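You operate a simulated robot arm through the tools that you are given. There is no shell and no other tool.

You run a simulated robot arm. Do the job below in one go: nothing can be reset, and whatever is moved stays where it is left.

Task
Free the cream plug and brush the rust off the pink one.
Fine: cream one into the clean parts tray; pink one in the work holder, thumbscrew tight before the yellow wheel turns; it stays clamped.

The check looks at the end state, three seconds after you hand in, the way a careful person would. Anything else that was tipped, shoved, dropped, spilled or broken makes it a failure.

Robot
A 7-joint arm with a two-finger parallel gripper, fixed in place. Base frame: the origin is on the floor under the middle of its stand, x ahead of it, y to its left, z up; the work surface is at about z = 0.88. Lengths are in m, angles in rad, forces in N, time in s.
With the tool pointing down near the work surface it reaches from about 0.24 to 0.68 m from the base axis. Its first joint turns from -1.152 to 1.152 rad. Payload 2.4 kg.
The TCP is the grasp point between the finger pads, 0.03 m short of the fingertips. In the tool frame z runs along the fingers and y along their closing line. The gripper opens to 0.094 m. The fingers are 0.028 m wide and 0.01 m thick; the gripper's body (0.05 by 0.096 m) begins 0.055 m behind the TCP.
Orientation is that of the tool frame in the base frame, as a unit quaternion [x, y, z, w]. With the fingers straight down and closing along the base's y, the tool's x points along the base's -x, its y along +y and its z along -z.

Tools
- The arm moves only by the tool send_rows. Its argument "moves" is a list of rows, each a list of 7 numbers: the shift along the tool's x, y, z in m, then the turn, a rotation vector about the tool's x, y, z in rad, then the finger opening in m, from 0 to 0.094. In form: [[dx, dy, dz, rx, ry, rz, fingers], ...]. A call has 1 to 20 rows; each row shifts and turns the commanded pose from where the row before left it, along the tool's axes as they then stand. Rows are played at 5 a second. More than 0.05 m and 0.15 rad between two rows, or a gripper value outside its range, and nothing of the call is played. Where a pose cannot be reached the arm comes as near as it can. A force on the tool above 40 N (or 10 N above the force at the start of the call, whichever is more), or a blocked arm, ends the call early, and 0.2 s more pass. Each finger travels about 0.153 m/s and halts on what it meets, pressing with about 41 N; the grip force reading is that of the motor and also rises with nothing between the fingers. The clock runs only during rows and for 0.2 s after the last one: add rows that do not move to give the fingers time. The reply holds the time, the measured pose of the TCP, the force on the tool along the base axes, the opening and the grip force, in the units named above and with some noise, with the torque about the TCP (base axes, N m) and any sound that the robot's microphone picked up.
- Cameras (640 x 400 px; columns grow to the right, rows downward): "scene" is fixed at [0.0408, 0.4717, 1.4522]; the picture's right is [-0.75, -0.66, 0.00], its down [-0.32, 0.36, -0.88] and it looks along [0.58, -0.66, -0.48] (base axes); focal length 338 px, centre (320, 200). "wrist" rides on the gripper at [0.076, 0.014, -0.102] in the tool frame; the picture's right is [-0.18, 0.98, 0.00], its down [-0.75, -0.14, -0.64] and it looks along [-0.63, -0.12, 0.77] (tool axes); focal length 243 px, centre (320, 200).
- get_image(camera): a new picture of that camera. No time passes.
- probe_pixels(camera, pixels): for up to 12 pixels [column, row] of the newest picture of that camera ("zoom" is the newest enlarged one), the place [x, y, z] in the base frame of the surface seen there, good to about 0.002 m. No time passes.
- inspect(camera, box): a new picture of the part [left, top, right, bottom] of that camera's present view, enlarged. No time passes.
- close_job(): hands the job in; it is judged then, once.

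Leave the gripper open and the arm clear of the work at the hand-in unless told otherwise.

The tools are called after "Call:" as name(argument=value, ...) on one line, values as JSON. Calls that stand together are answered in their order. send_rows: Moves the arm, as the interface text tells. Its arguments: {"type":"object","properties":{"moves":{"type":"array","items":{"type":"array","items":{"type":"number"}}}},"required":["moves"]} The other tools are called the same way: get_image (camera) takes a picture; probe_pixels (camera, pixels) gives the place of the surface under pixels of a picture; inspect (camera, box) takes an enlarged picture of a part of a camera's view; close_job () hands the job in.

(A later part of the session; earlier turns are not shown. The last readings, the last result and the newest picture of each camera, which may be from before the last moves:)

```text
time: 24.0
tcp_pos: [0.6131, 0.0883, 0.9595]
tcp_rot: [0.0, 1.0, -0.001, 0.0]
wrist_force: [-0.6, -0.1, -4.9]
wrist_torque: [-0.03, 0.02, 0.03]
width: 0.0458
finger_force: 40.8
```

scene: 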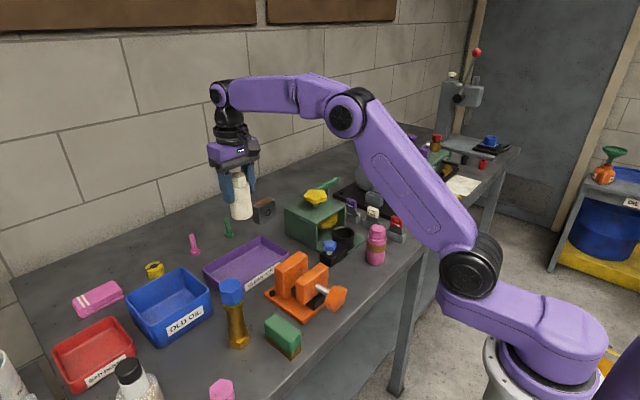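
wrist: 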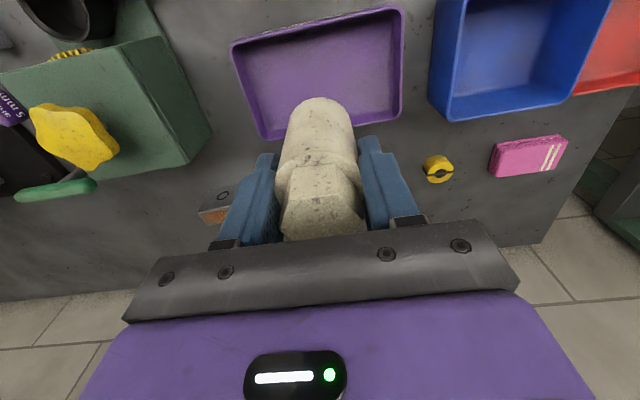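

Call:
send_rows(moves=[[0, 0, 0.001, 0, 0, 0, 0.03], [0, 0, 0.001, 0, 0, 0, 0.03], [0, 0, 0, 0, 0, 0, 0.03]])

Call:
inspect(camera="scene", box=[220, 220, 280, 280])

```text
time: 24.8
tcp_pos: [0.6131, 0.091, 0.96]
tcp_rot: [0.0, 1.0, 0.0, 0.001]
wrist_force: [-3.1, -0.1, 11.8]
wrist_torque: [0.06, 0.13, 0.04]
width: 0.0459
finger_force: 40.7
```

```text
6.67 times, centred on (250, 250) of scene
```

zoom: 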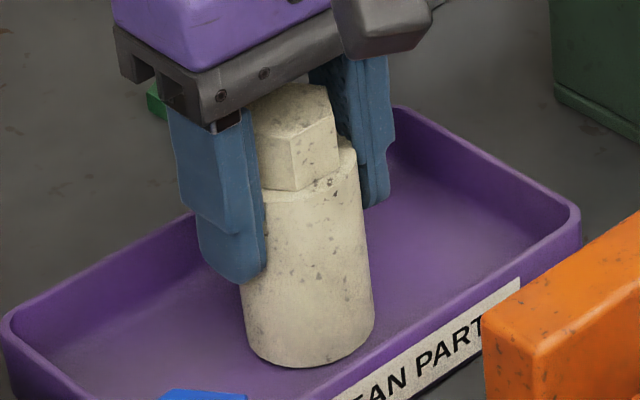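

Contact: vertical force is now +11.8 N, so the plug is seated on the tray floor. I'll ease up 0.7 mm, then open the fingers.

Call:
send_rows(moves=[[0, 0, -0.0007, 0, 0, 0, 0.03], [0, 0, 0, 0, 0, 0, 0.05], [0, 0, 0, 0, 0, 0, 0.06], [0, 0, 0, 0, 0, 0, 0.07], [0, 0, 0, 0, 0, 0, 0.07]])

Call:
inspect(camera="scene", box=[190, 190, 310, 290])

Call:
get_image(camera="wrist")

```text
time: 26.0
tcp_pos: [0.6126, 0.0893, 0.9593]
tcp_rot: [0.0, 1.0, 0.0, -0.001]
wrist_force: [-0.7, -0.8, 0.0]
wrist_torque: [0.0, 0.02, -0.02]
width: 0.07
finger_force: 0.0
```

```text
4.00 times, centred on (250, 240) of scene
```

zoom: 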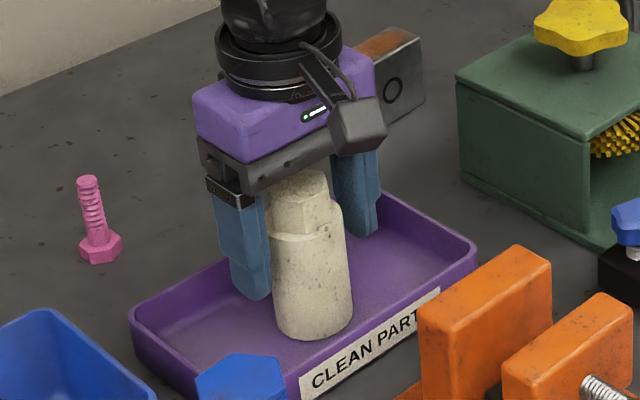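

```text
taken
```

wrist: 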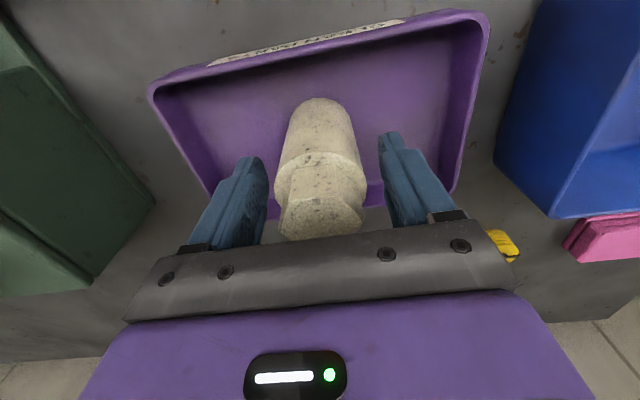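

The cream plug stands in the tray, released (0 N). I'll rise straight up to z 1.12, then travel over to the pink plug at about (0.397, -0.152), staying high.

Call:
send_rows(moves=[[0, 0, -0.02, 0, 0, 0, 0.07], [0, 0, -0.035, 0, 0, 0, 0.07], [0, 0, -0.035, 0, 0, 0, 0.07], [0, 0, -0.035, 0, 0, 0, 0.07], [0, 0, -0.035, 0, 0, 0, 0.07], [0.0235, -0.0268, 0, 0, 0, 0, 0.07], [0.0235, -0.0268, 0, 0, 0, 0, 0.07], [0.0235, -0.0268, 0, 0, 0, 0, 0.07], [0.0235, -0.0268, 0, 0, 0, 0, 0.07], [0.0235, -0.0268, 0, 0, 0, 0, 0.07], [0.0235, -0.0268, 0, 0, 0, 0, 0.07], [0.0235, -0.0268, 0, 0, 0, 0, 0.07], [0.0235, -0.0268, 0, 0, 0, 0, 0.07], [0.0275, -0.0268, 0, 0, 0, 0, 0.07], [0, 0, 0, 0, 0, 0, 0.07]])

Call:
get_image(camera="scene")

Call:
get_image(camera="wrist")

```text
time: 29.2
tcp_pos: [0.3959, -0.1514, 1.1186]
tcp_rot: [0.0, 1.0, 0.001, 0.0]
wrist_force: [0.3, 0.3, -0.2]
wrist_torque: [0.04, -0.02, 0.01]
width: 0.0699
finger_force: 0.0
```

```text
taken
```

scene: 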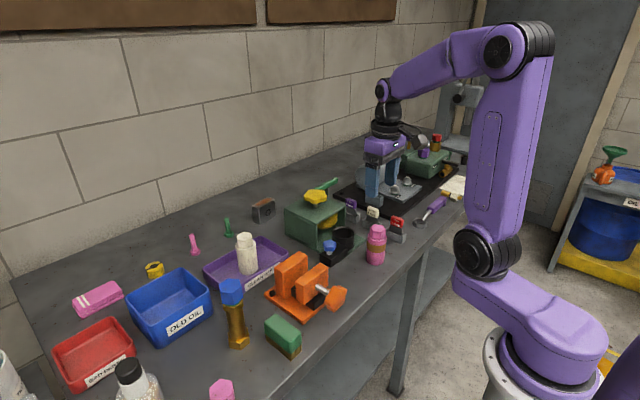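

```text
taken
```

wrist: 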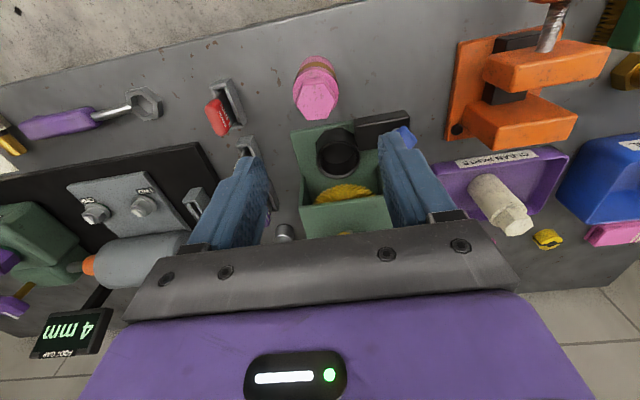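

The cream plug stands in the tray and the cup is empty. I'll zoom on the empty cup around (340, 150) and the pink plug at (316, 88), and probe both.

Call:
inspect(camera="wrist", box=[270, 40, 420, 220])

Call:
probe_pixels(camera="wrist", pixels=[[318, 102], [300, 97], [335, 95], [318, 80], [320, 112], [340, 150], [318, 155], [360, 150], [338, 132], [338, 175], [345, 190], [330, 195]])

Call:
inspect(camera="scene", box=[280, 170, 400, 270])

```text
2.22 times, centred on (345, 130) of wrist
```

zoom: 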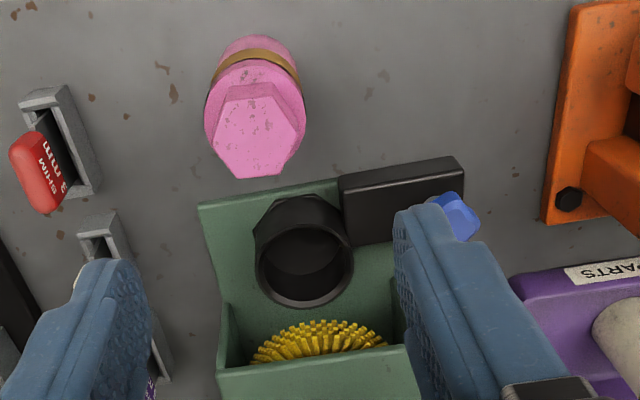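

```text
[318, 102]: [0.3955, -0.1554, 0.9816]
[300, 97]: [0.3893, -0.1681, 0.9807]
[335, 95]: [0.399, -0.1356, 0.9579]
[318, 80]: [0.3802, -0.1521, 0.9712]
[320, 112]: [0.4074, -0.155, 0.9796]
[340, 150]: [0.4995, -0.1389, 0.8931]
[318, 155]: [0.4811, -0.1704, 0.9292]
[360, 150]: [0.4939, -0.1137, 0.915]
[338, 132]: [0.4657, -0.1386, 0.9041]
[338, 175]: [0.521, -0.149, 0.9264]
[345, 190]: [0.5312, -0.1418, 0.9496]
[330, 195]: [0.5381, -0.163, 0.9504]
```

```text
4.00 times, centred on (340, 220) of scene
```

zoom: 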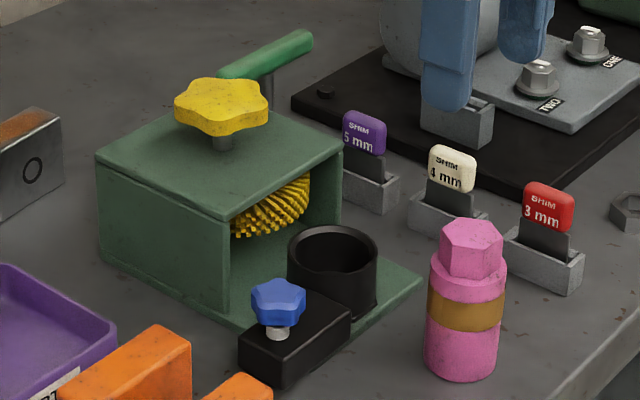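

I'll probe the cup rim for its true centre, the cup floor, and the green lever behind the box.

Call:
probe_pixels(camera="zoom", pixels=[[290, 250], [375, 250], [333, 228], [333, 276], [302, 235], [364, 235], [300, 268], [365, 268], [335, 262], [265, 55], [268, 95], [225, 75]])

Call:
probe_pixels(camera="zoom", pixels=[[222, 92], [180, 100], [266, 100], [240, 85], [205, 82], [222, 118], [190, 118], [250, 122], [222, 140], [300, 45], [240, 215], [290, 195]])

Call:
inspect(camera="scene", box=[285, 165, 355, 225])

```text
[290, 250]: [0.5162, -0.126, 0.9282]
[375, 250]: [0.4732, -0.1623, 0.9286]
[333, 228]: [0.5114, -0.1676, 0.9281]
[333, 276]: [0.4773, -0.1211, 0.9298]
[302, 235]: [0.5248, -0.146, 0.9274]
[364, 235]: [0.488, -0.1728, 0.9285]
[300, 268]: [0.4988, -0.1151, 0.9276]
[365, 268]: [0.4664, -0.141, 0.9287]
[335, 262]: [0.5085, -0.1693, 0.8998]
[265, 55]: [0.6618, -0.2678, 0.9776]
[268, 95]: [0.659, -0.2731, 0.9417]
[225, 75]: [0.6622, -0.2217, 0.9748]
```

```text
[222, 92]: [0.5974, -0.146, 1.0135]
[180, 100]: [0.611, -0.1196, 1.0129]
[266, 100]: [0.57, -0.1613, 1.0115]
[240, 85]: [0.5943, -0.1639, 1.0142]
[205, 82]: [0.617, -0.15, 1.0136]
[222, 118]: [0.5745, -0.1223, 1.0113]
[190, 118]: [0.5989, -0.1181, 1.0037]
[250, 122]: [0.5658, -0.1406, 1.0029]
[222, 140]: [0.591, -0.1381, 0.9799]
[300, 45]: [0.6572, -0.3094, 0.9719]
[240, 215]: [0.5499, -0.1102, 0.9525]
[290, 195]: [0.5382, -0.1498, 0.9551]
```

```text
6.67 times, centred on (320, 195) of scene
```

zoom: 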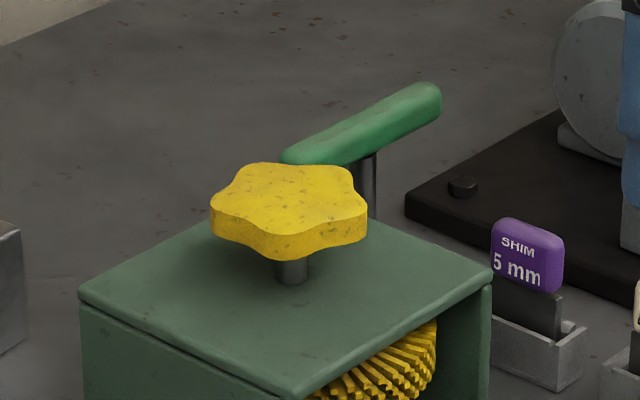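

Four rim diagonals give a cup centre of (0.4945, -0.144). Now I'll zoom on the pink plug to fix its axis just as well.

Call:
inspect(camera="scene", box=[355, 215, 400, 270])

Call:
inspect(camera="wrist", box=[285, 45, 355, 125])

```text
7.27 times, centred on (378, 242) of scene
```

zoom: 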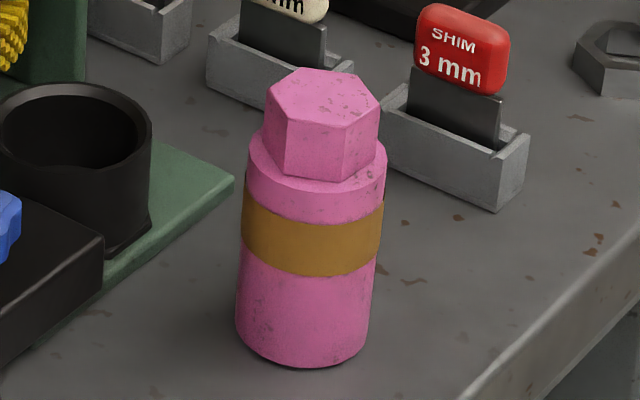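

```text
5.00 times, centred on (320, 85) of wrist
```

zoom: 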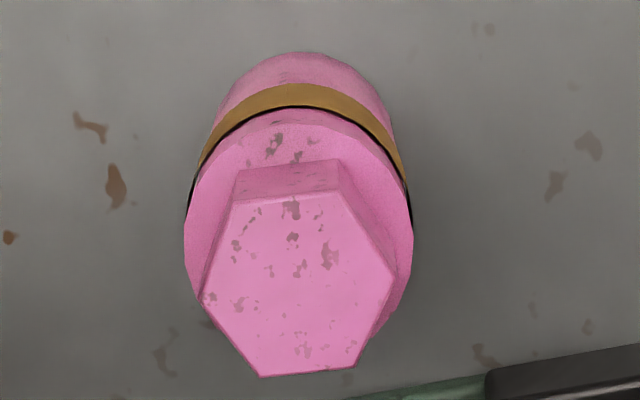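

Call:
probe_pixels(camera="zoom", pixels=[[298, 285], [238, 209], [338, 198], [389, 285], [355, 362], [263, 371], [208, 297], [190, 235], [408, 240], [300, 114], [210, 165], [385, 165]])

```text
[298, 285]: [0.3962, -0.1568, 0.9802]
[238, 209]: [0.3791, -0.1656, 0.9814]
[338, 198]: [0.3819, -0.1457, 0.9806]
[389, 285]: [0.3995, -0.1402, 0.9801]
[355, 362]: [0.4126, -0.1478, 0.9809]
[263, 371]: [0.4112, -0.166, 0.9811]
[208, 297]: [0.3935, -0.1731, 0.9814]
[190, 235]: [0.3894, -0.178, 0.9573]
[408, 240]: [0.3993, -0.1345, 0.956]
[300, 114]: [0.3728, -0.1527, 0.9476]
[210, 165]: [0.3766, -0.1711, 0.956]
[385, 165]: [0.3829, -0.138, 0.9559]
```

Call:
inspect(camera="scene", box=[355, 215, 400, 270])

Call:
probe_pixels(camera="zoom", pixels=[[272, 102], [303, 71], [354, 77], [376, 106], [344, 125], [289, 120], [323, 98], [253, 140], [384, 150], [300, 192], [340, 190], [360, 182]])

Call:
probe_pixels(camera="wrist", pixels=[[318, 155], [359, 155], [338, 133], [340, 178], [322, 140], [356, 140], [322, 170], [356, 170], [316, 103], [315, 102], [317, 102], [316, 101]])

```text
7.27 times, centred on (378, 242) of scene
```

zoom: 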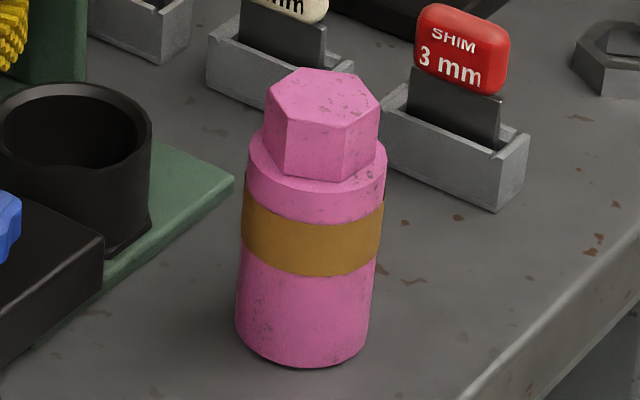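

```text
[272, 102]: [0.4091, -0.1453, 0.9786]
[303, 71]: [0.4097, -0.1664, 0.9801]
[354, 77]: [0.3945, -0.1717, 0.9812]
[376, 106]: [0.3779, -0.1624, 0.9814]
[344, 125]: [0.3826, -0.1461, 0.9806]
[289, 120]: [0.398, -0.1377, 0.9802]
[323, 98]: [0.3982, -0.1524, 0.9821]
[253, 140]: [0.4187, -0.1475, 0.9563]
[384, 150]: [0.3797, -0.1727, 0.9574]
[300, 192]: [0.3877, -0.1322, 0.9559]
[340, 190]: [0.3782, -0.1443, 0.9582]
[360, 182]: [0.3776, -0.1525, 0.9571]
```

```text
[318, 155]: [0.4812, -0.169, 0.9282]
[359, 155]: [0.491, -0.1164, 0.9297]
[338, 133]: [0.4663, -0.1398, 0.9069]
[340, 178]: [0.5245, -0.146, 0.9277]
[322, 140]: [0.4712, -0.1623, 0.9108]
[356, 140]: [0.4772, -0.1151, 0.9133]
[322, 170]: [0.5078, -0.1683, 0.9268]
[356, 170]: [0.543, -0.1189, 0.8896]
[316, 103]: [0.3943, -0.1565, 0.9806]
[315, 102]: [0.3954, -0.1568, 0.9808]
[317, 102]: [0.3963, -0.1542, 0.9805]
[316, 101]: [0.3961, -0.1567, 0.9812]
```

Both views agree that the pink axis is at (0.396, -0.1555). I'll shift there, turn the fingers 90° while still high, and descend around the plug with a wide 0.085 opening to TCP z 0.962. A light squeeze along x and then along y will centre it exactly on the tool axis.

Call:
send_rows(moves=[[0, -0.0041, 0, 0, 0, 0, 0.085], [0, 0, 0, 0, 0, 0.15, 0.085], [0, 0, 0, 0, 0, 0.15, 0.085], [0, 0, 0, 0, 0, 0.15, 0.085], [0, 0, 0, 0, 0, 0.15, 0.085], [0, 0, 0, 0, 0, 0.15, 0.085], [0, 0, 0, 0, 0, 0.15, 0.085], [0, 0, 0, 0, 0, 0.15, 0.085], [0, 0, 0, 0, 0, 0.15, 0.085], [0, 0, 0, 0, 0, 0.15, 0.085], [0, 0, 0, 0, 0, 0.15, 0.085], [0, 0, 0, 0, 0, 0.0708, 0.085], [0, 0, 0.03, 0, 0, 0, 0.085], [0, 0, 0.03, 0, 0, 0, 0.085], [0, 0, 0, 0, 0, 0, 0.085]])

Call:
get_image(camera="wrist")

Call:
inspect(camera="scene", box=[310, 160, 440, 270])

```text
time: 32.4
tcp_pos: [0.3982, -0.1556, 1.0585]
tcp_rot: [0.707, 0.707, 0.0, 0.0]
wrist_force: [0.0, 0.7, -1.0]
wrist_torque: [0.01, 0.0, -0.03]
width: 0.0848
finger_force: 0.1
```

```text
taken
```

wrist: 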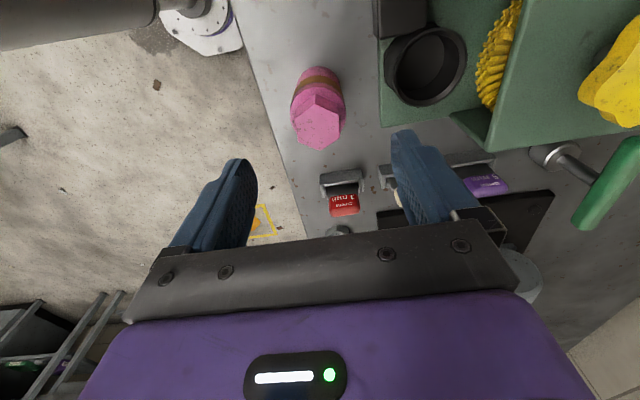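

```text
3.64 times, centred on (375, 215) of scene
```

zoom: 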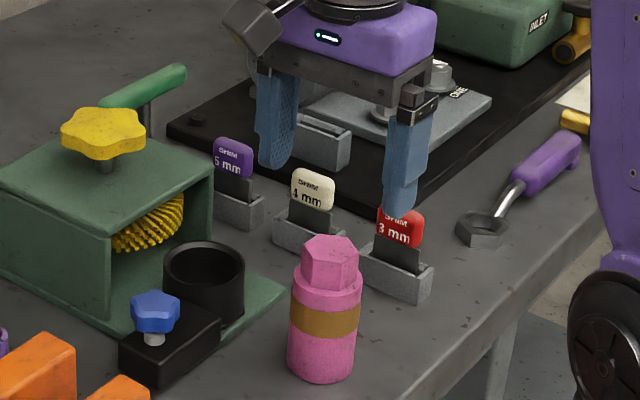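

The fingers will straddle the pink plug. Descending to TCP z 0.962, then a squeeze along x.

Call:
send_rows(moves=[[0, 0, 0.03, 0, 0, 0, 0.085], [0, 0, 0.03, 0, 0, 0, 0.085], [0, 0, 0.025, 0, 0, 0, 0.085], [0, 0, 0.0115, 0, 0, 0, 0.085], [0, 0, 0, 0, 0, 0, 0.085]])

Call:
get_image(camera="wrist")

Call:
inspect(camera="scene", box=[310, 160, 440, 270])

```text
time: 33.6
tcp_pos: [0.3987, -0.1547, 0.963]
tcp_rot: [0.707, 0.707, 0.0, 0.0]
wrist_force: [1.1, 0.8, 1.0]
wrist_torque: [-0.01, 0.0, -0.03]
width: 0.0849
finger_force: 0.1
```

```text
taken
```

wrist: 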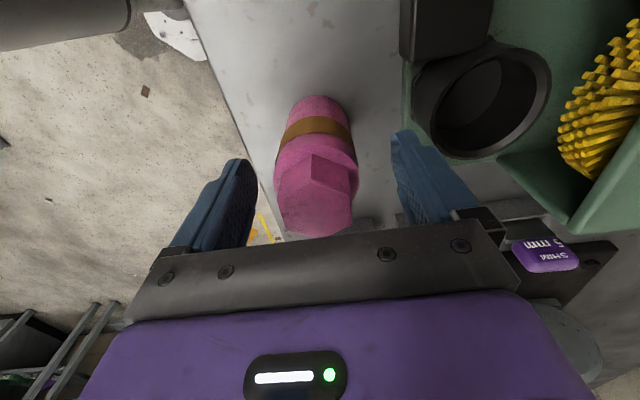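

```text
3.64 times, centred on (375, 215) of scene
```

zoom: 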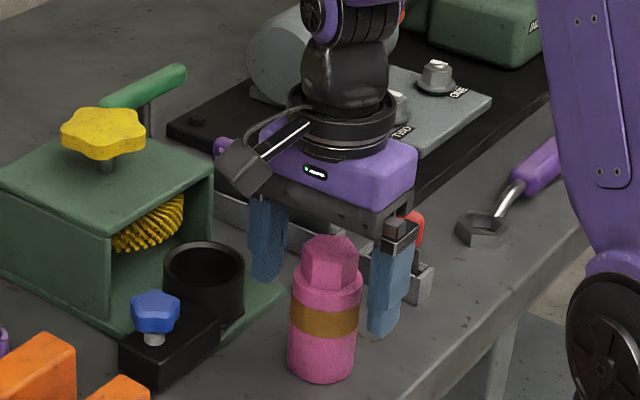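

Before squeezing, I'll check the plug's position against the tool axis in this view by zooming and probing.

Call:
inspect(camera="wrist", box=[260, 85, 380, 245])

Call:
probe_pixels(camera="wrist", pixels=[[280, 180], [354, 175], [315, 145], [313, 215], [310, 155], [351, 165], [285, 190], [352, 205], [335, 232], [290, 232], [300, 108], [335, 105]])

```text
2.50 times, centred on (320, 165) of wrist
```

zoom: 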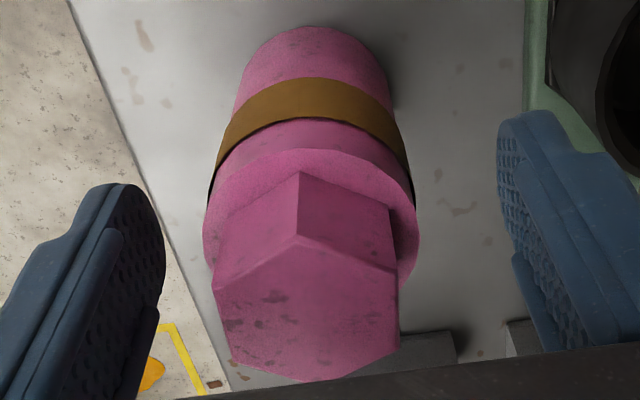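

```text
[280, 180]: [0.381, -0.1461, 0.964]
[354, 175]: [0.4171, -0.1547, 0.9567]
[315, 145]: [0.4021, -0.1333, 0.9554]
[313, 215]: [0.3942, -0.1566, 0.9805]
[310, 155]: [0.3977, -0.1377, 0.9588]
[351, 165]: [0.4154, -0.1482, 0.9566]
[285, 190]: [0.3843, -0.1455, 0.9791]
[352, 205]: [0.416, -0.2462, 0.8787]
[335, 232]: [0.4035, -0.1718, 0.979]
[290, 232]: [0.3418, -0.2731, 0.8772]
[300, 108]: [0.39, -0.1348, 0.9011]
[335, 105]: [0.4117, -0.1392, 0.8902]
```

The plug top centre reads (0.394–0.396, -0.156), well inside the jaws. Squeeze along x, reopen, turn the fingers back 90° around the plug, and squeeze along y.

Call:
send_rows(moves=[[0, 0, 0, 0, 0, 0, 0.06], [0, 0, 0, 0, 0, 0, 0.05], [0, 0, 0, 0, 0, 0, 0.042], [0, 0, 0, 0, 0, 0, 0.042]])

```text
time: 34.6
tcp_pos: [0.397, -0.1551, 0.9628]
tcp_rot: [0.707, 0.707, 0.001, 0.0]
wrist_force: [-0.1, 0.4, -0.6]
wrist_torque: [0.01, 0.0, 0.01]
width: 0.0469
finger_force: 40.8
```

Squeezed to 0.0469 m with no side load, so the plug is centred along x. Now I'll open, rotate back in place, and close along y.

Call:
send_rows(moves=[[0, 0, 0, 0, 0, 0, 0.06], [0, 0, 0, 0, 0, 0, 0.085], [0, 0, 0, 0, 0, -0.15, 0.085], [0, 0, 0, 0, 0, -0.15, 0.085], [0, 0, 0, 0, 0, -0.15, 0.085], [0, 0, 0, 0, 0, -0.15, 0.085], [0, 0, 0, 0, 0, -0.15, 0.085], [0, 0, 0, 0, 0, -0.15, 0.085], [0, 0, 0, 0, 0, -0.15, 0.085], [0, 0, 0, 0, 0, -0.15, 0.085], [0, 0, 0, 0, 0, -0.15, 0.085], [0, 0, 0, 0, 0, -0.15, 0.085], [0, 0, 0, 0, 0, -0.0708, 0.085], [0, 0, 0, 0, 0, 0, 0.06], [0, 0, 0, 0, 0, 0, 0.05], [0, 0, 0, 0, 0, 0, 0.042], [0, 0, 0, 0, 0, 0, 0.042]])

Call:
get_image(camera="wrist")

Call:
inspect(camera="scene", box=[310, 160, 440, 270])

```text
time: 38.2
tcp_pos: [0.3985, -0.1552, 0.9626]
tcp_rot: [0.0, 1.0, 0.0, 0.0]
wrist_force: [0.5, 0.5, 8.9]
wrist_torque: [0.37, 0.08, -0.03]
width: 0.0462
finger_force: 41.0
```

```text
taken
```

wrist: 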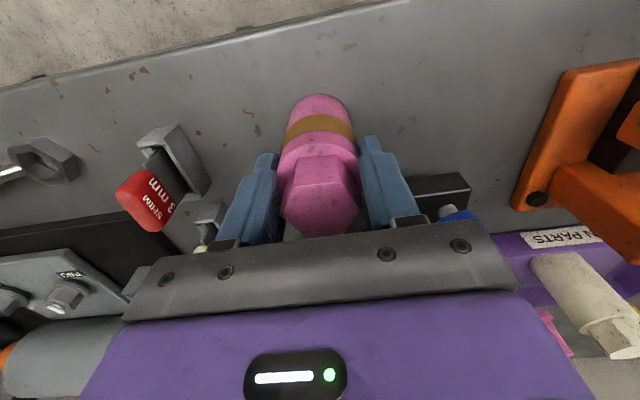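

```text
3.64 times, centred on (375, 215) of scene
```

zoom: 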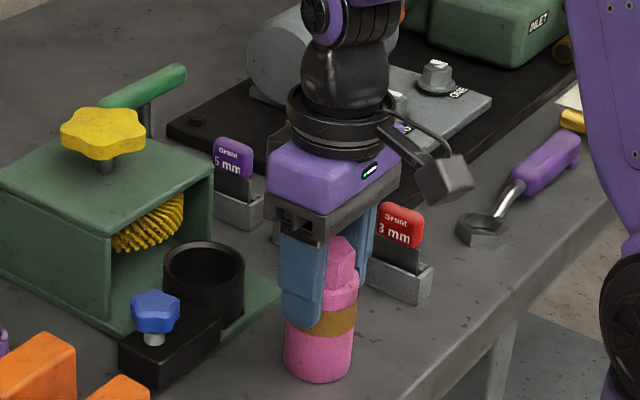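

Pink is gripped at 0.0462 m. I'll lift straight up to TCP z 1.05 and check that it hangs vertical.

Call:
send_rows(moves=[[0, 0, -0.005, 0, 0, 0, 0.042], [0, 0, -0.0225, 0, 0, 0, 0.042], [0, 0, -0.03, 0, 0, 0, 0.042], [0, 0, -0.03, 0, 0, 0, 0.042], [0, 0, 0, 0, 0, 0, 0.042]])

Call:
inspect(camera="scene", box=[330, 160, 430, 270])

Call:
get_image(camera="wrist")

```text
time: 39.4
tcp_pos: [0.3971, -0.1541, 1.0507]
tcp_rot: [-0.001, 1.0, 0.0, 0.0]
wrist_force: [0.3, -0.3, -5.4]
wrist_torque: [-0.04, 0.03, -0.02]
width: 0.046
finger_force: 41.1
```

```text
3.64 times, centred on (380, 215) of scene
```

zoom: 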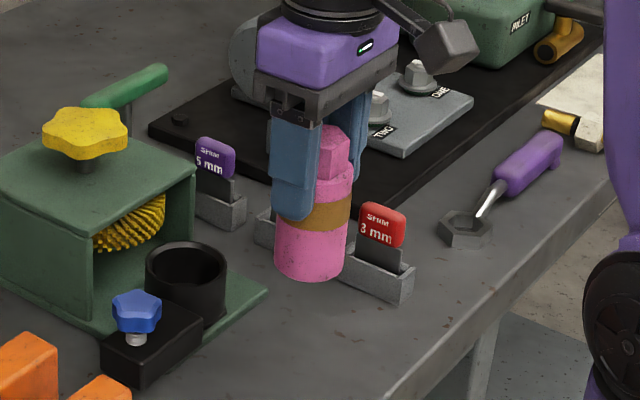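

```text
taken
```

wrist: 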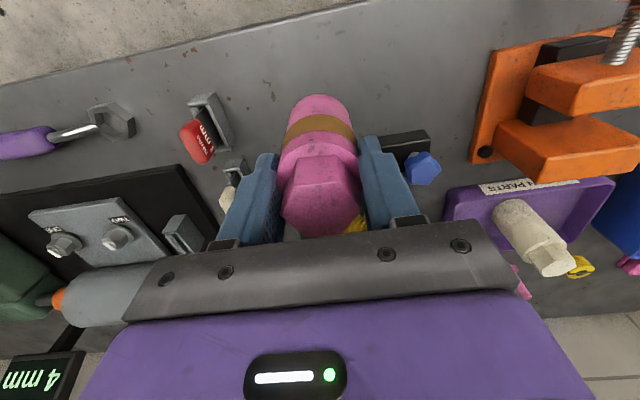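

It hangs vertical with 5.4 N weight. I'll move it over the cup centre by +0.0971 in x and +0.0109 in y, still at TCP z 1.05 (plug bottom near 0.967).

Call:
send_rows(moves=[[-0.0243, 0.0027, 0, 0, 0, 0, 0.042], [-0.0243, 0.0027, 0, 0, 0, 0, 0.042], [-0.0243, 0.0027, 0, 0, 0, 0, 0.042], [-0.0242, 0.0028, 0, 0, 0, 0, 0.042], [0, 0, 0, 0, 0, 0, 0.042], [0, 0, 0, 0, 0, 0, 0.042]])

Call:
inspect(camera="scene", box=[300, 180, 400, 270])

Call:
inspect(camera="wrist", box=[240, 60, 400, 240])

```text
time: 40.8
tcp_pos: [0.4959, -0.1441, 1.0506]
tcp_rot: [0.0, 1.0, 0.0, 0.0]
wrist_force: [0.5, 0.1, -4.5]
wrist_torque: [-0.02, -0.03, -0.01]
width: 0.0462
finger_force: 40.9
```

```text
4.44 times, centred on (350, 225) of scene
```

zoom: 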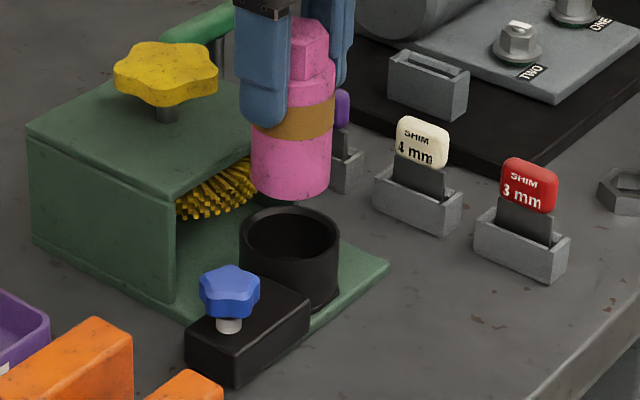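

```text
2.22 times, centred on (320, 150) of wrist
```

zoom: 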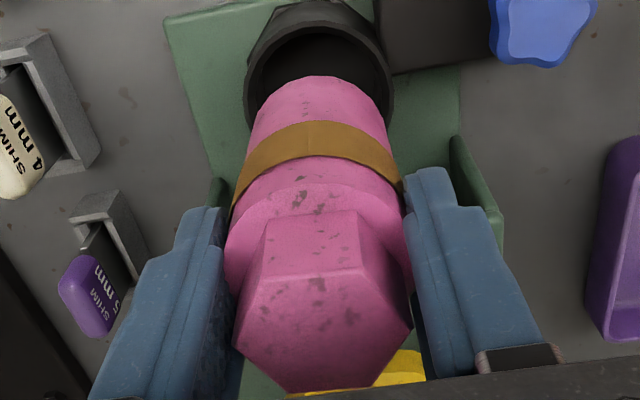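

Alignment looks good: in the scene zoom the plug bottom centre is at column 291 and the cup centre at 289.5, and in the wrist zoom both are near 320. I'll lower until the bottom just enters the rim, then read forces.

Call:
send_rows(moves=[[0, 0, 0.015, 0, 0, 0, 0.042], [0, 0, 0.012, 0, 0, 0, 0.042], [0, 0, 0.005, 0, 0, 0, 0.042], [0, 0, 0.003, 0, 0, 0, 0.042], [0, 0, 0.003, 0, 0, 0, 0.042], [0, 0, 0, 0, 0, 0, 0.042]])

Call:
inspect(camera="scene", box=[310, 190, 380, 260])

```text
time: 42.2
tcp_pos: [0.4952, -0.1446, 1.0108]
tcp_rot: [0.0, 1.0, 0.0, 0.0]
wrist_force: [-0.1, -0.1, -4.2]
wrist_torque: [-0.01, -0.01, -0.03]
width: 0.046
finger_force: 41.2
```

```text
5.71 times, centred on (345, 225) of scene
```

zoom: 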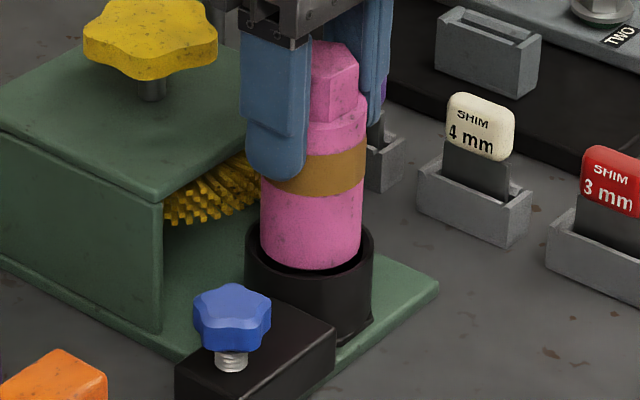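

The bottom has entered the rim with no contact force. Continuing down toward the seat, expected near TCP z 0.977.

Call:
send_rows(moves=[[0, 0, 0.005, 0, 0, 0, 0.042], [0, 0, 0.005, 0, 0, 0, 0.042], [0, 0, 0.005, 0, 0, 0, 0.042], [0, 0, 0.005, 0, 0, 0, 0.042], [0, 0, 0.005, 0, 0, 0, 0.042], [0, 0, 0.003, 0, 0, 0, 0.042], [0, 0, 0, 0, 0, 0, 0.042]])

Call:
inspect(camera="scene", box=[310, 190, 380, 260])

```text
time: 43.8
tcp_pos: [0.4944, -0.145, 0.9838]
tcp_rot: [0.0, 1.0, -0.001, 0.0]
wrist_force: [-0.3, 1.2, -3.5]
wrist_torque: [0.01, 0.01, 0.04]
width: 0.0461
finger_force: 41.1
```

```text
5.71 times, centred on (345, 225) of scene
```

zoom: 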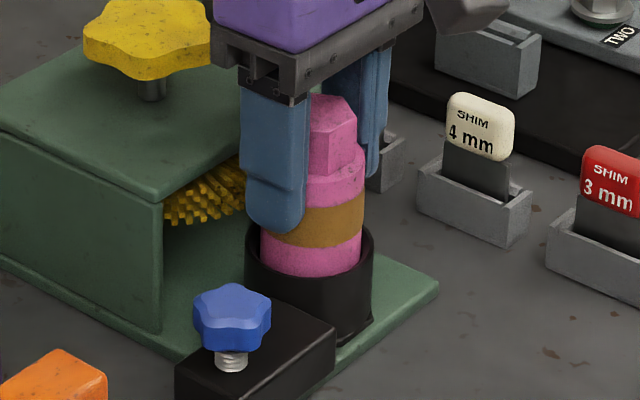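

Sliding in freely. Lowering the last few millimetres in 1–2 mm steps until it seats.

Call:
send_rows(moves=[[0, 0, 0.002, 0, 0, 0, 0.042], [0, 0, 0.002, 0, 0, 0, 0.042], [0, 0, 0.001, 0, 0, 0, 0.042], [0, 0, 0, 0, 0, 0, 0.042]])

```text
time: 44.8
tcp_pos: [0.4949, -0.1451, 0.979]
tcp_rot: [0.0, 1.0, 0.0, 0.0]
wrist_force: [-0.6, 0.2, -5.4]
wrist_torque: [-0.01, -0.03, 0.0]
width: 0.0459
finger_force: 41.2
```

Call:
send_rows(moves=[[0, 0, 0.001, 0, 0, 0, 0.042], [0, 0, 0.001, 0, 0, 0, 0.042], [0, 0, 0, 0, 0, 0, 0.042]])

```text
time: 45.6
tcp_pos: [0.4948, -0.1447, 0.9764]
tcp_rot: [0.0, 1.0, 0.0, 0.002]
wrist_force: [-0.7, 0.7, 3.2]
wrist_torque: [0.25, 0.11, 0.04]
width: 0.0459
finger_force: 41.0
```

The force went from -5 N to +3 N, so it has seated. One more 0.5 mm, then I'll open.

Call:
send_rows(moves=[[0, 0, 0.0005, 0, 0, 0, 0.042], [0, 0, 0, 0, 0, 0, 0.05], [0, 0, 0, 0, 0, 0, 0.065], [0, 0, 0, 0, 0, 0, 0.07], [0, 0, 0, 0, 0, 0, 0.07]])

Call:
inspect(camera="scene", box=[310, 190, 380, 260])

Call:
get_image(camera="wrist")

```text
time: 46.8
tcp_pos: [0.4961, -0.1453, 0.9761]
tcp_rot: [0.0, 1.0, 0.0, 0.0]
wrist_force: [0.3, -1.4, -0.1]
wrist_torque: [-0.03, 0.01, -0.01]
width: 0.0697
finger_force: 0.0
```

```text
5.71 times, centred on (345, 225) of scene
```

zoom: 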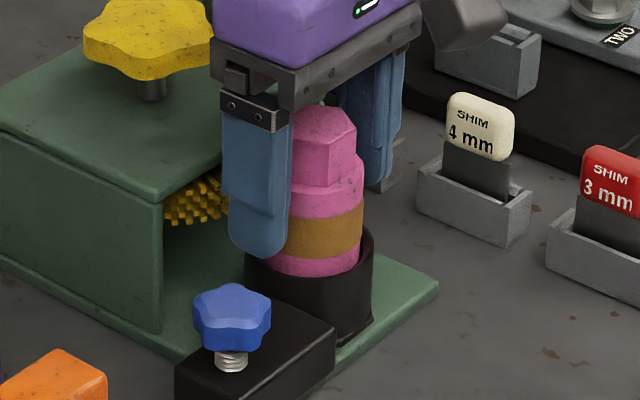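

```text
taken
```

wrist: 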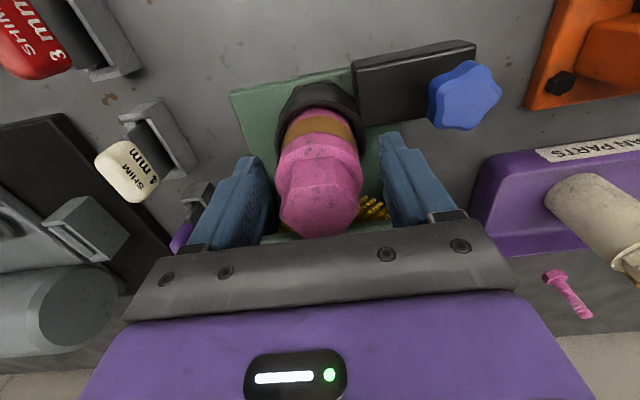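

Pink sits in the holder. I'll rise to z 1.08, move over the thumbscrew at (0.4765, -0.063), and turn the wrist to -0.6 rad, the angle where I let go of the head.

Call:
send_rows(moves=[[0, 0, -0.02, 0, 0, 0, 0.07], [0, 0, -0.03, 0, 0, 0, 0.07], [0, 0, -0.03, 0, 0, 0, 0.07], [0, 0, -0.024, 0, 0, 0, 0.06], [0.0094, 0.041, 0, 0, 0, 0, 0.058], [0.0094, 0.0411, 0, 0, 0, 0, 0.058], [0, 0, 0, 0, 0, -0.15, 0.058], [0, 0, 0, 0, 0, -0.15, 0.058], [0, 0, 0, 0, 0, -0.15, 0.058], [0, 0, 0, 0, 0, -0.15, 0.058], [0, 0, 0, 0, 0, 0, 0.058]])

Call:
get_image(camera="wrist")

Call:
inspect(camera="scene", box=[280, 180, 400, 270])

```text
time: 49.2
tcp_pos: [0.4765, -0.0626, 1.0816]
tcp_rot: [-0.297, 0.955, 0.0, 0.001]
wrist_force: [-0.8, 0.6, -1.0]
wrist_torque: [0.02, -0.03, 0.03]
width: 0.0581
finger_force: 0.1
```

```text
taken
```

wrist: 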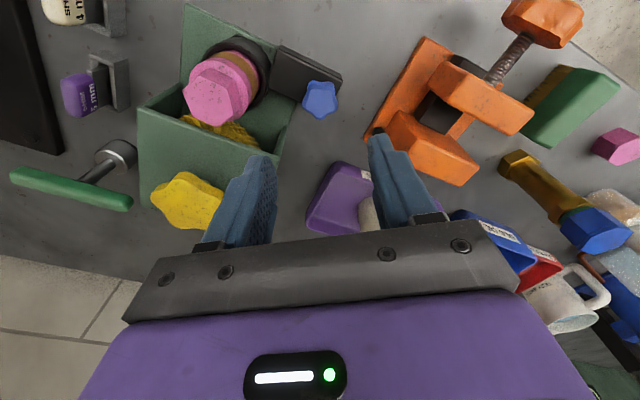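

```text
4.44 times, centred on (340, 225) of scene
```

zoom: 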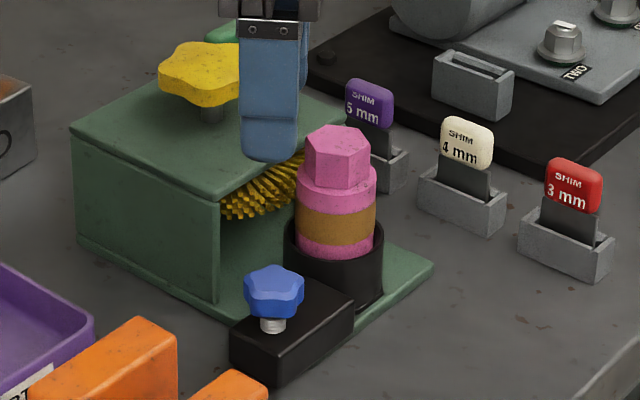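

Pink shows its rust band just at brush height, and the thumbscrew is still loose. I'll descend onto the thumbscrew head and close.

Call:
send_rows(moves=[[0, 0, 0.03, 0, 0, 0, 0.058], [0, 0, 0.03, 0, 0, 0, 0.056], [0, 0, 0.03, 0, 0, 0, 0.056], [0, 0, 0.02, 0, 0, 0, 0.056], [0, 0, 0.0105, 0, 0, 0, 0.056], [0, 0, 0, 0, 0, 0, 0.056], [0, 0, 0, 0, 0, 0, 0.04], [0, 0, 0, 0, 0, 0, 0.02], [0, 0, 0, 0, 0, 0, 0.02]])

Call:
inspect(camera="wrist", box=[240, 90, 400, 250])

```text
time: 51.2
tcp_pos: [0.4758, -0.0615, 0.9601]
tcp_rot: [-0.295, 0.955, 0.0, -0.001]
wrist_force: [-0.5, 1.1, -4.4]
wrist_torque: [0.12, -0.38, -0.03]
width: 0.0333
finger_force: 44.3
```

```text
2.50 times, centred on (320, 170) of wrist
```

zoom: 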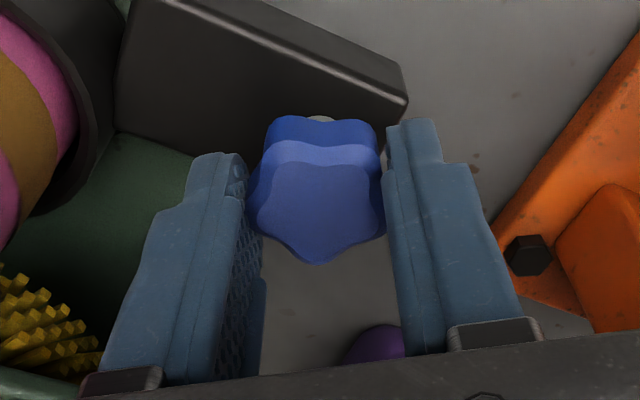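

Good grip (0.0333 m, small loads). Turning clockwise (positive about tool z) 1.8 rad, then checking.

Call:
send_rows(moves=[[0, 0, 0, 0, 0, 0.15, 0.02], [0, 0, 0, 0, 0, 0.15, 0.02], [0, 0, 0, 0, 0, 0.15, 0.02], [0, 0, 0, 0, 0, 0.15, 0.02], [0, 0, 0, 0, 0, 0.15, 0.02], [0, 0, 0, 0, 0, 0.15, 0.02], [0, 0, 0, 0, 0, 0.15, 0.02], [0, 0, 0, 0, 0, 0.15, 0.02], [0, 0, 0, 0, 0, 0.15, 0.02], [0, 0, 0, 0, 0, 0.15, 0.02], [0, 0, 0, 0, 0, 0.15, 0.02], [0, 0, 0, 0, 0, 0.15, 0.02]])

Call:
inspect(camera="wrist", box=[240, 90, 400, 250])

Call:
inspect(camera="scene", box=[300, 200, 370, 270])

```text
time: 53.8
tcp_pos: [0.4749, -0.0639, 0.9605]
tcp_rot: [0.565, 0.825, 0.0, 0.0]
wrist_force: [-6.4, -13.0, 19.9]
wrist_torque: [-0.07, 0.32, 0.09]
width: 0.0328
finger_force: 44.6
```

```text
2.50 times, centred on (320, 170) of wrist
```

zoom: 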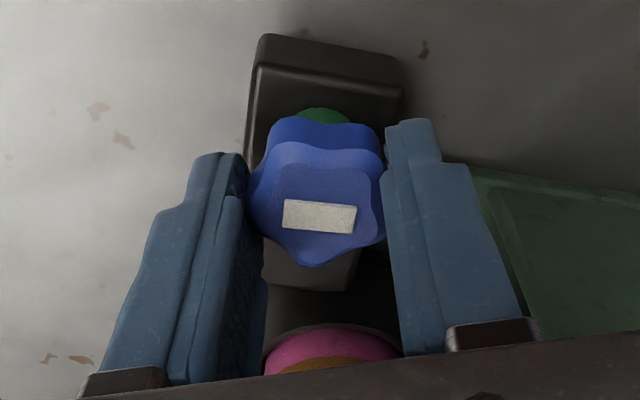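

```text
5.71 times, centred on (335, 235) of scene
```

zoom: 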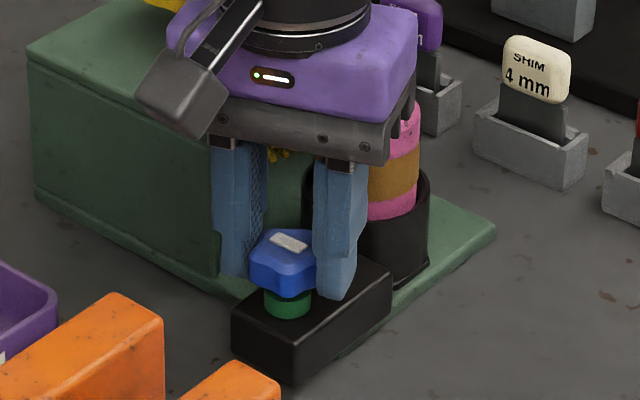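

The green collar and white mark are back, so the screw reads tight after 1.8 rad. I'll add the remaining 0.3 rad to reach its original angle, easing up slightly because the vertical load is 20 N.

Call:
send_rows(moves=[[0, 0, -0.0005, 0, 0, 0.1, 0.02], [0, 0, -0.0005, 0, 0, 0.1, 0.02], [0, 0, 0, 0, 0, 0.1, 0.02], [0, 0, 0, 0, 0, 0, 0.02]])

Call:
inspect(camera="wrist", box=[240, 90, 400, 250])

```text
time: 54.8
tcp_pos: [0.4746, -0.064, 0.9611]
tcp_rot: [0.682, 0.732, -0.002, -0.002]
wrist_force: [-10.6, -18.1, -5.6]
wrist_torque: [-1.06, -0.42, -0.04]
width: 0.0328
finger_force: 44.6
```

```text
2.50 times, centred on (320, 170) of wrist
```

zoom: 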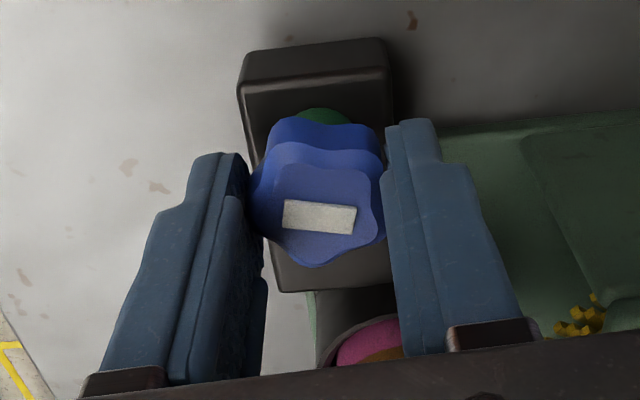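

The head is now slightly past its original angle, with collar green and mark white. I'll release, rise, and check that it stays tight.

Call:
send_rows(moves=[[0, 0, 0, 0, 0, 0, 0.045], [0, 0, 0, 0, 0, 0, 0.056], [0, 0, 0, 0, 0, 0, 0.056], [0, 0, -0.03, 0, 0, 0, 0.056], [0, 0, -0.04, 0, 0, 0, 0.056], [0, 0, -0.05, 0, 0, 0, 0.056], [0, 0, 0, 0, 0, 0, 0.056]])

Call:
inspect(camera="scene", box=[280, 170, 400, 270])

Call:
get_image(camera="wrist")

```text
time: 56.4
tcp_pos: [0.4781, -0.0631, 1.0792]
tcp_rot: [0.681, 0.732, 0.001, 0.0]
wrist_force: [-0.6, -0.1, -0.1]
wrist_torque: [0.02, -0.01, -0.02]
width: 0.056
finger_force: 0.1
```

```text
4.00 times, centred on (340, 220) of scene
```

zoom: 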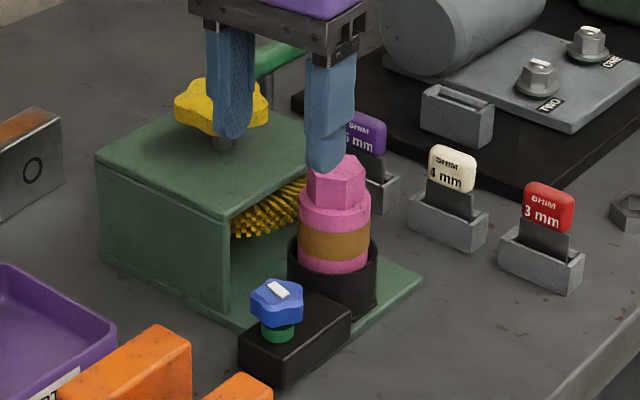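

```text
taken
```

wrist: 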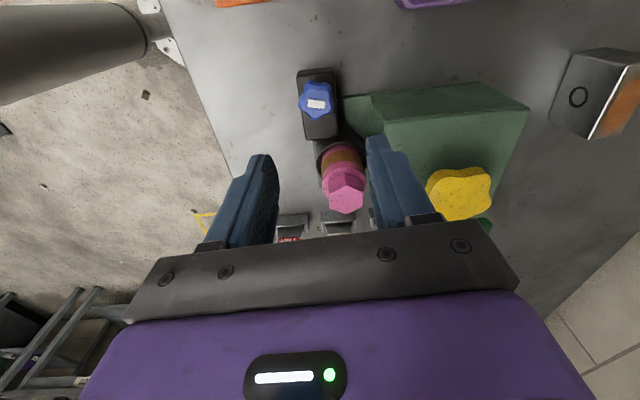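

The collar stays green and the white mark shows after release, so the holder is clamped. Next I'll rise, turn the wrist back to straight, and move for a look at the yellow wheel from about (0.51, -0.124, 1.11).

Call:
send_rows(moves=[[0, 0, -0.03, 0, 0, -0.15, 0.07], [0, 0, 0, 0, 0, -0.15, 0.09], [0, 0, 0, 0, 0, -0.15, 0.09], [0, 0, 0, 0, 0, -0.15, 0.09], [0, 0, 0, 0, 0, -0.15, 0.09], [0, 0, 0, 0, 0, -0.15, 0.09], [0, 0, 0, 0, 0, -0.15, 0.09], [0, 0, 0, 0, 0, -0.15, 0.09], [0, 0, 0, 0, 0, -0.15, 0.09], [0, 0, 0, 0, 0, -0.15, 0.09], [-0.016, -0.0305, 0, 0, 0, 0, 0.09], [-0.016, -0.0305, 0, 0, 0, 0, 0.09], [0, 0, 0, 0, 0, 0, 0.09]])

Call:
get_image(camera="wrist")

Call:
inspect(camera="scene", box=[280, 160, 370, 260])

```text
time: 59.2
tcp_pos: [0.5102, -0.1259, 1.1107]
tcp_rot: [0.001, 1.0, 0.0, 0.0]
wrist_force: [0.3, 0.7, 0.3]
wrist_torque: [0.02, -0.01, 0.02]
width: 0.0901
finger_force: 0.0
```

```text
taken
```

wrist: 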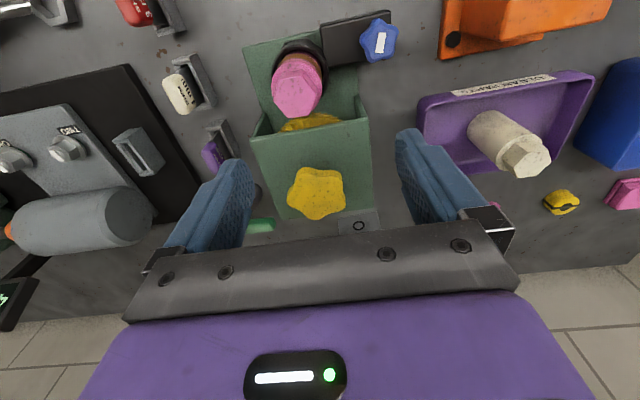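

```text
4.00 times, centred on (325, 210) of scene
```

zoom: 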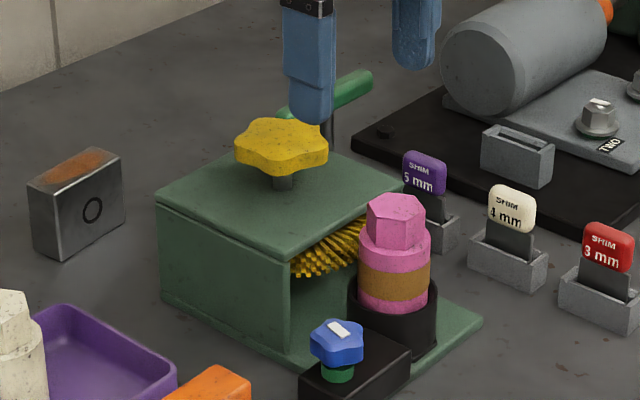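

I'll zoom on the wheel at wrist (317, 193) and probe its lobes and edges to find the axis and height.

Call:
inspect(camera="wrist", box=[270, 150, 360, 230])

Call:
probe_pixels(camera="zoom", pixels=[[320, 215], [200, 200], [260, 130], [320, 120], [400, 130], [440, 210], [400, 290], [320, 310], [240, 290], [205, 240], [300, 110], [440, 245]])

```text
5.00 times, centred on (315, 190) of wrist
```

zoom: 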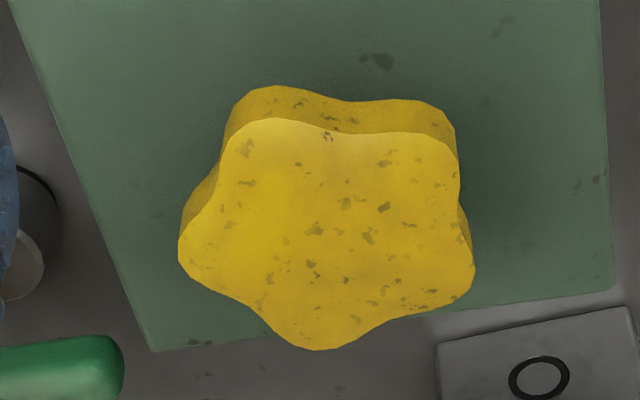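

```text
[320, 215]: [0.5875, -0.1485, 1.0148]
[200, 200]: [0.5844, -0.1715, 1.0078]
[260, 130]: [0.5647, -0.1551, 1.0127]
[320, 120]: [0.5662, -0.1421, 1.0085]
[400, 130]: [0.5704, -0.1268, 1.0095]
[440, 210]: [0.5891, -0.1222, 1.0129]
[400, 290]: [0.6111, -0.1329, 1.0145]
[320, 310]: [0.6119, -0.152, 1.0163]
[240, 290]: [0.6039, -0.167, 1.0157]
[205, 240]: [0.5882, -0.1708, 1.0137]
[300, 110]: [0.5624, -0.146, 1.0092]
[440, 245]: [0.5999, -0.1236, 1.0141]
```

Call:
probe_pixels(camera="zoom", pixels=[[335, 229], [258, 126], [440, 147], [466, 275], [320, 343], [188, 252], [330, 137], [457, 205], [395, 315], [245, 300], [215, 195], [334, 228]])

```text
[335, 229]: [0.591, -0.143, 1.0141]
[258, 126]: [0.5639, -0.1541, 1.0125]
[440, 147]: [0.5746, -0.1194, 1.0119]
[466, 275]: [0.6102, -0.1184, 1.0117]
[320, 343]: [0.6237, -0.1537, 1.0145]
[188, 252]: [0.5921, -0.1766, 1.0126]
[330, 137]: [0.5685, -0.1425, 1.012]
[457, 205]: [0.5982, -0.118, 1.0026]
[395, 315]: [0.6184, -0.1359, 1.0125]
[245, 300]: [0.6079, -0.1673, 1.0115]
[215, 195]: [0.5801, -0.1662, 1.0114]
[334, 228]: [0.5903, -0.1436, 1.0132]
```

Averaging the five lobe tips puts the wheel axis at (0.592, -0.144), its top at z 1.014, and its lobe radius at about 0.0315. I'll move above it at z 1.11 and turn the wrist to -1.5 rad in free air, so I have a long clockwise stroke.

Call:
send_rows(moves=[[-0.0273, -0.0061, 0, 0, 0, 0, 0.094], [-0.0273, -0.0061, 0, 0, 0, 0, 0.094], [-0.0272, -0.0062, 0, 0, 0, 0, 0.094], [0, 0, 0, 0, 0, -0.15, 0.094], [0, 0, 0, 0, 0, -0.15, 0.094], [0, 0, 0, 0, 0, -0.15, 0.094], [0, 0, 0, 0, 0, -0.15, 0.094], [0, 0, 0, 0, 0, -0.15, 0.094], [0, 0, 0, 0, 0, -0.15, 0.094], [0, 0, 0, 0, 0, -0.15, 0.094], [0, 0, 0, 0, 0, -0.15, 0.094], [0, 0, 0, 0, 0, -0.15, 0.094], [0, 0, 0, 0, 0, -0.15, 0.094], [0, 0, 0, 0, 0, 0, 0.094]])

Call:
get_image(camera="scene")

Call:
get_image(camera="wrist")

```text
time: 62.2
tcp_pos: [0.5912, -0.1416, 1.1104]
tcp_rot: [-0.682, 0.732, 0.001, 0.0]
wrist_force: [0.2, 0.2, -0.4]
wrist_torque: [-0.03, 0.0, 0.02]
width: 0.0938
finger_force: 0.1
```

```text
taken
```

scene: 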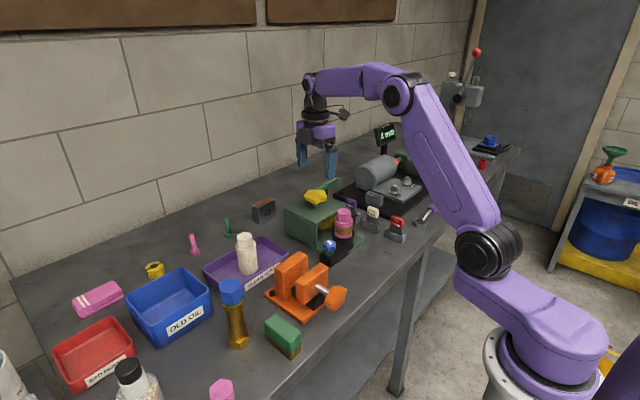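

```text
taken
```

wrist: 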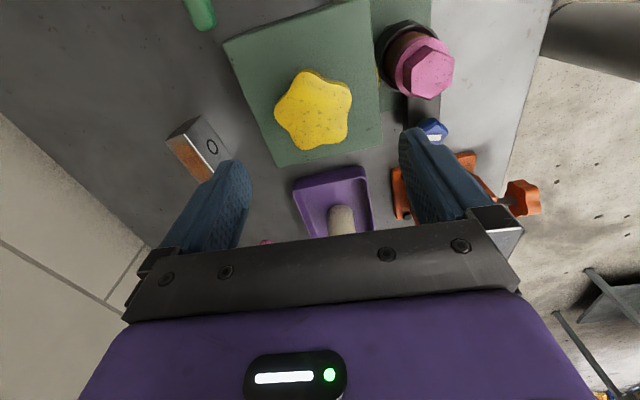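

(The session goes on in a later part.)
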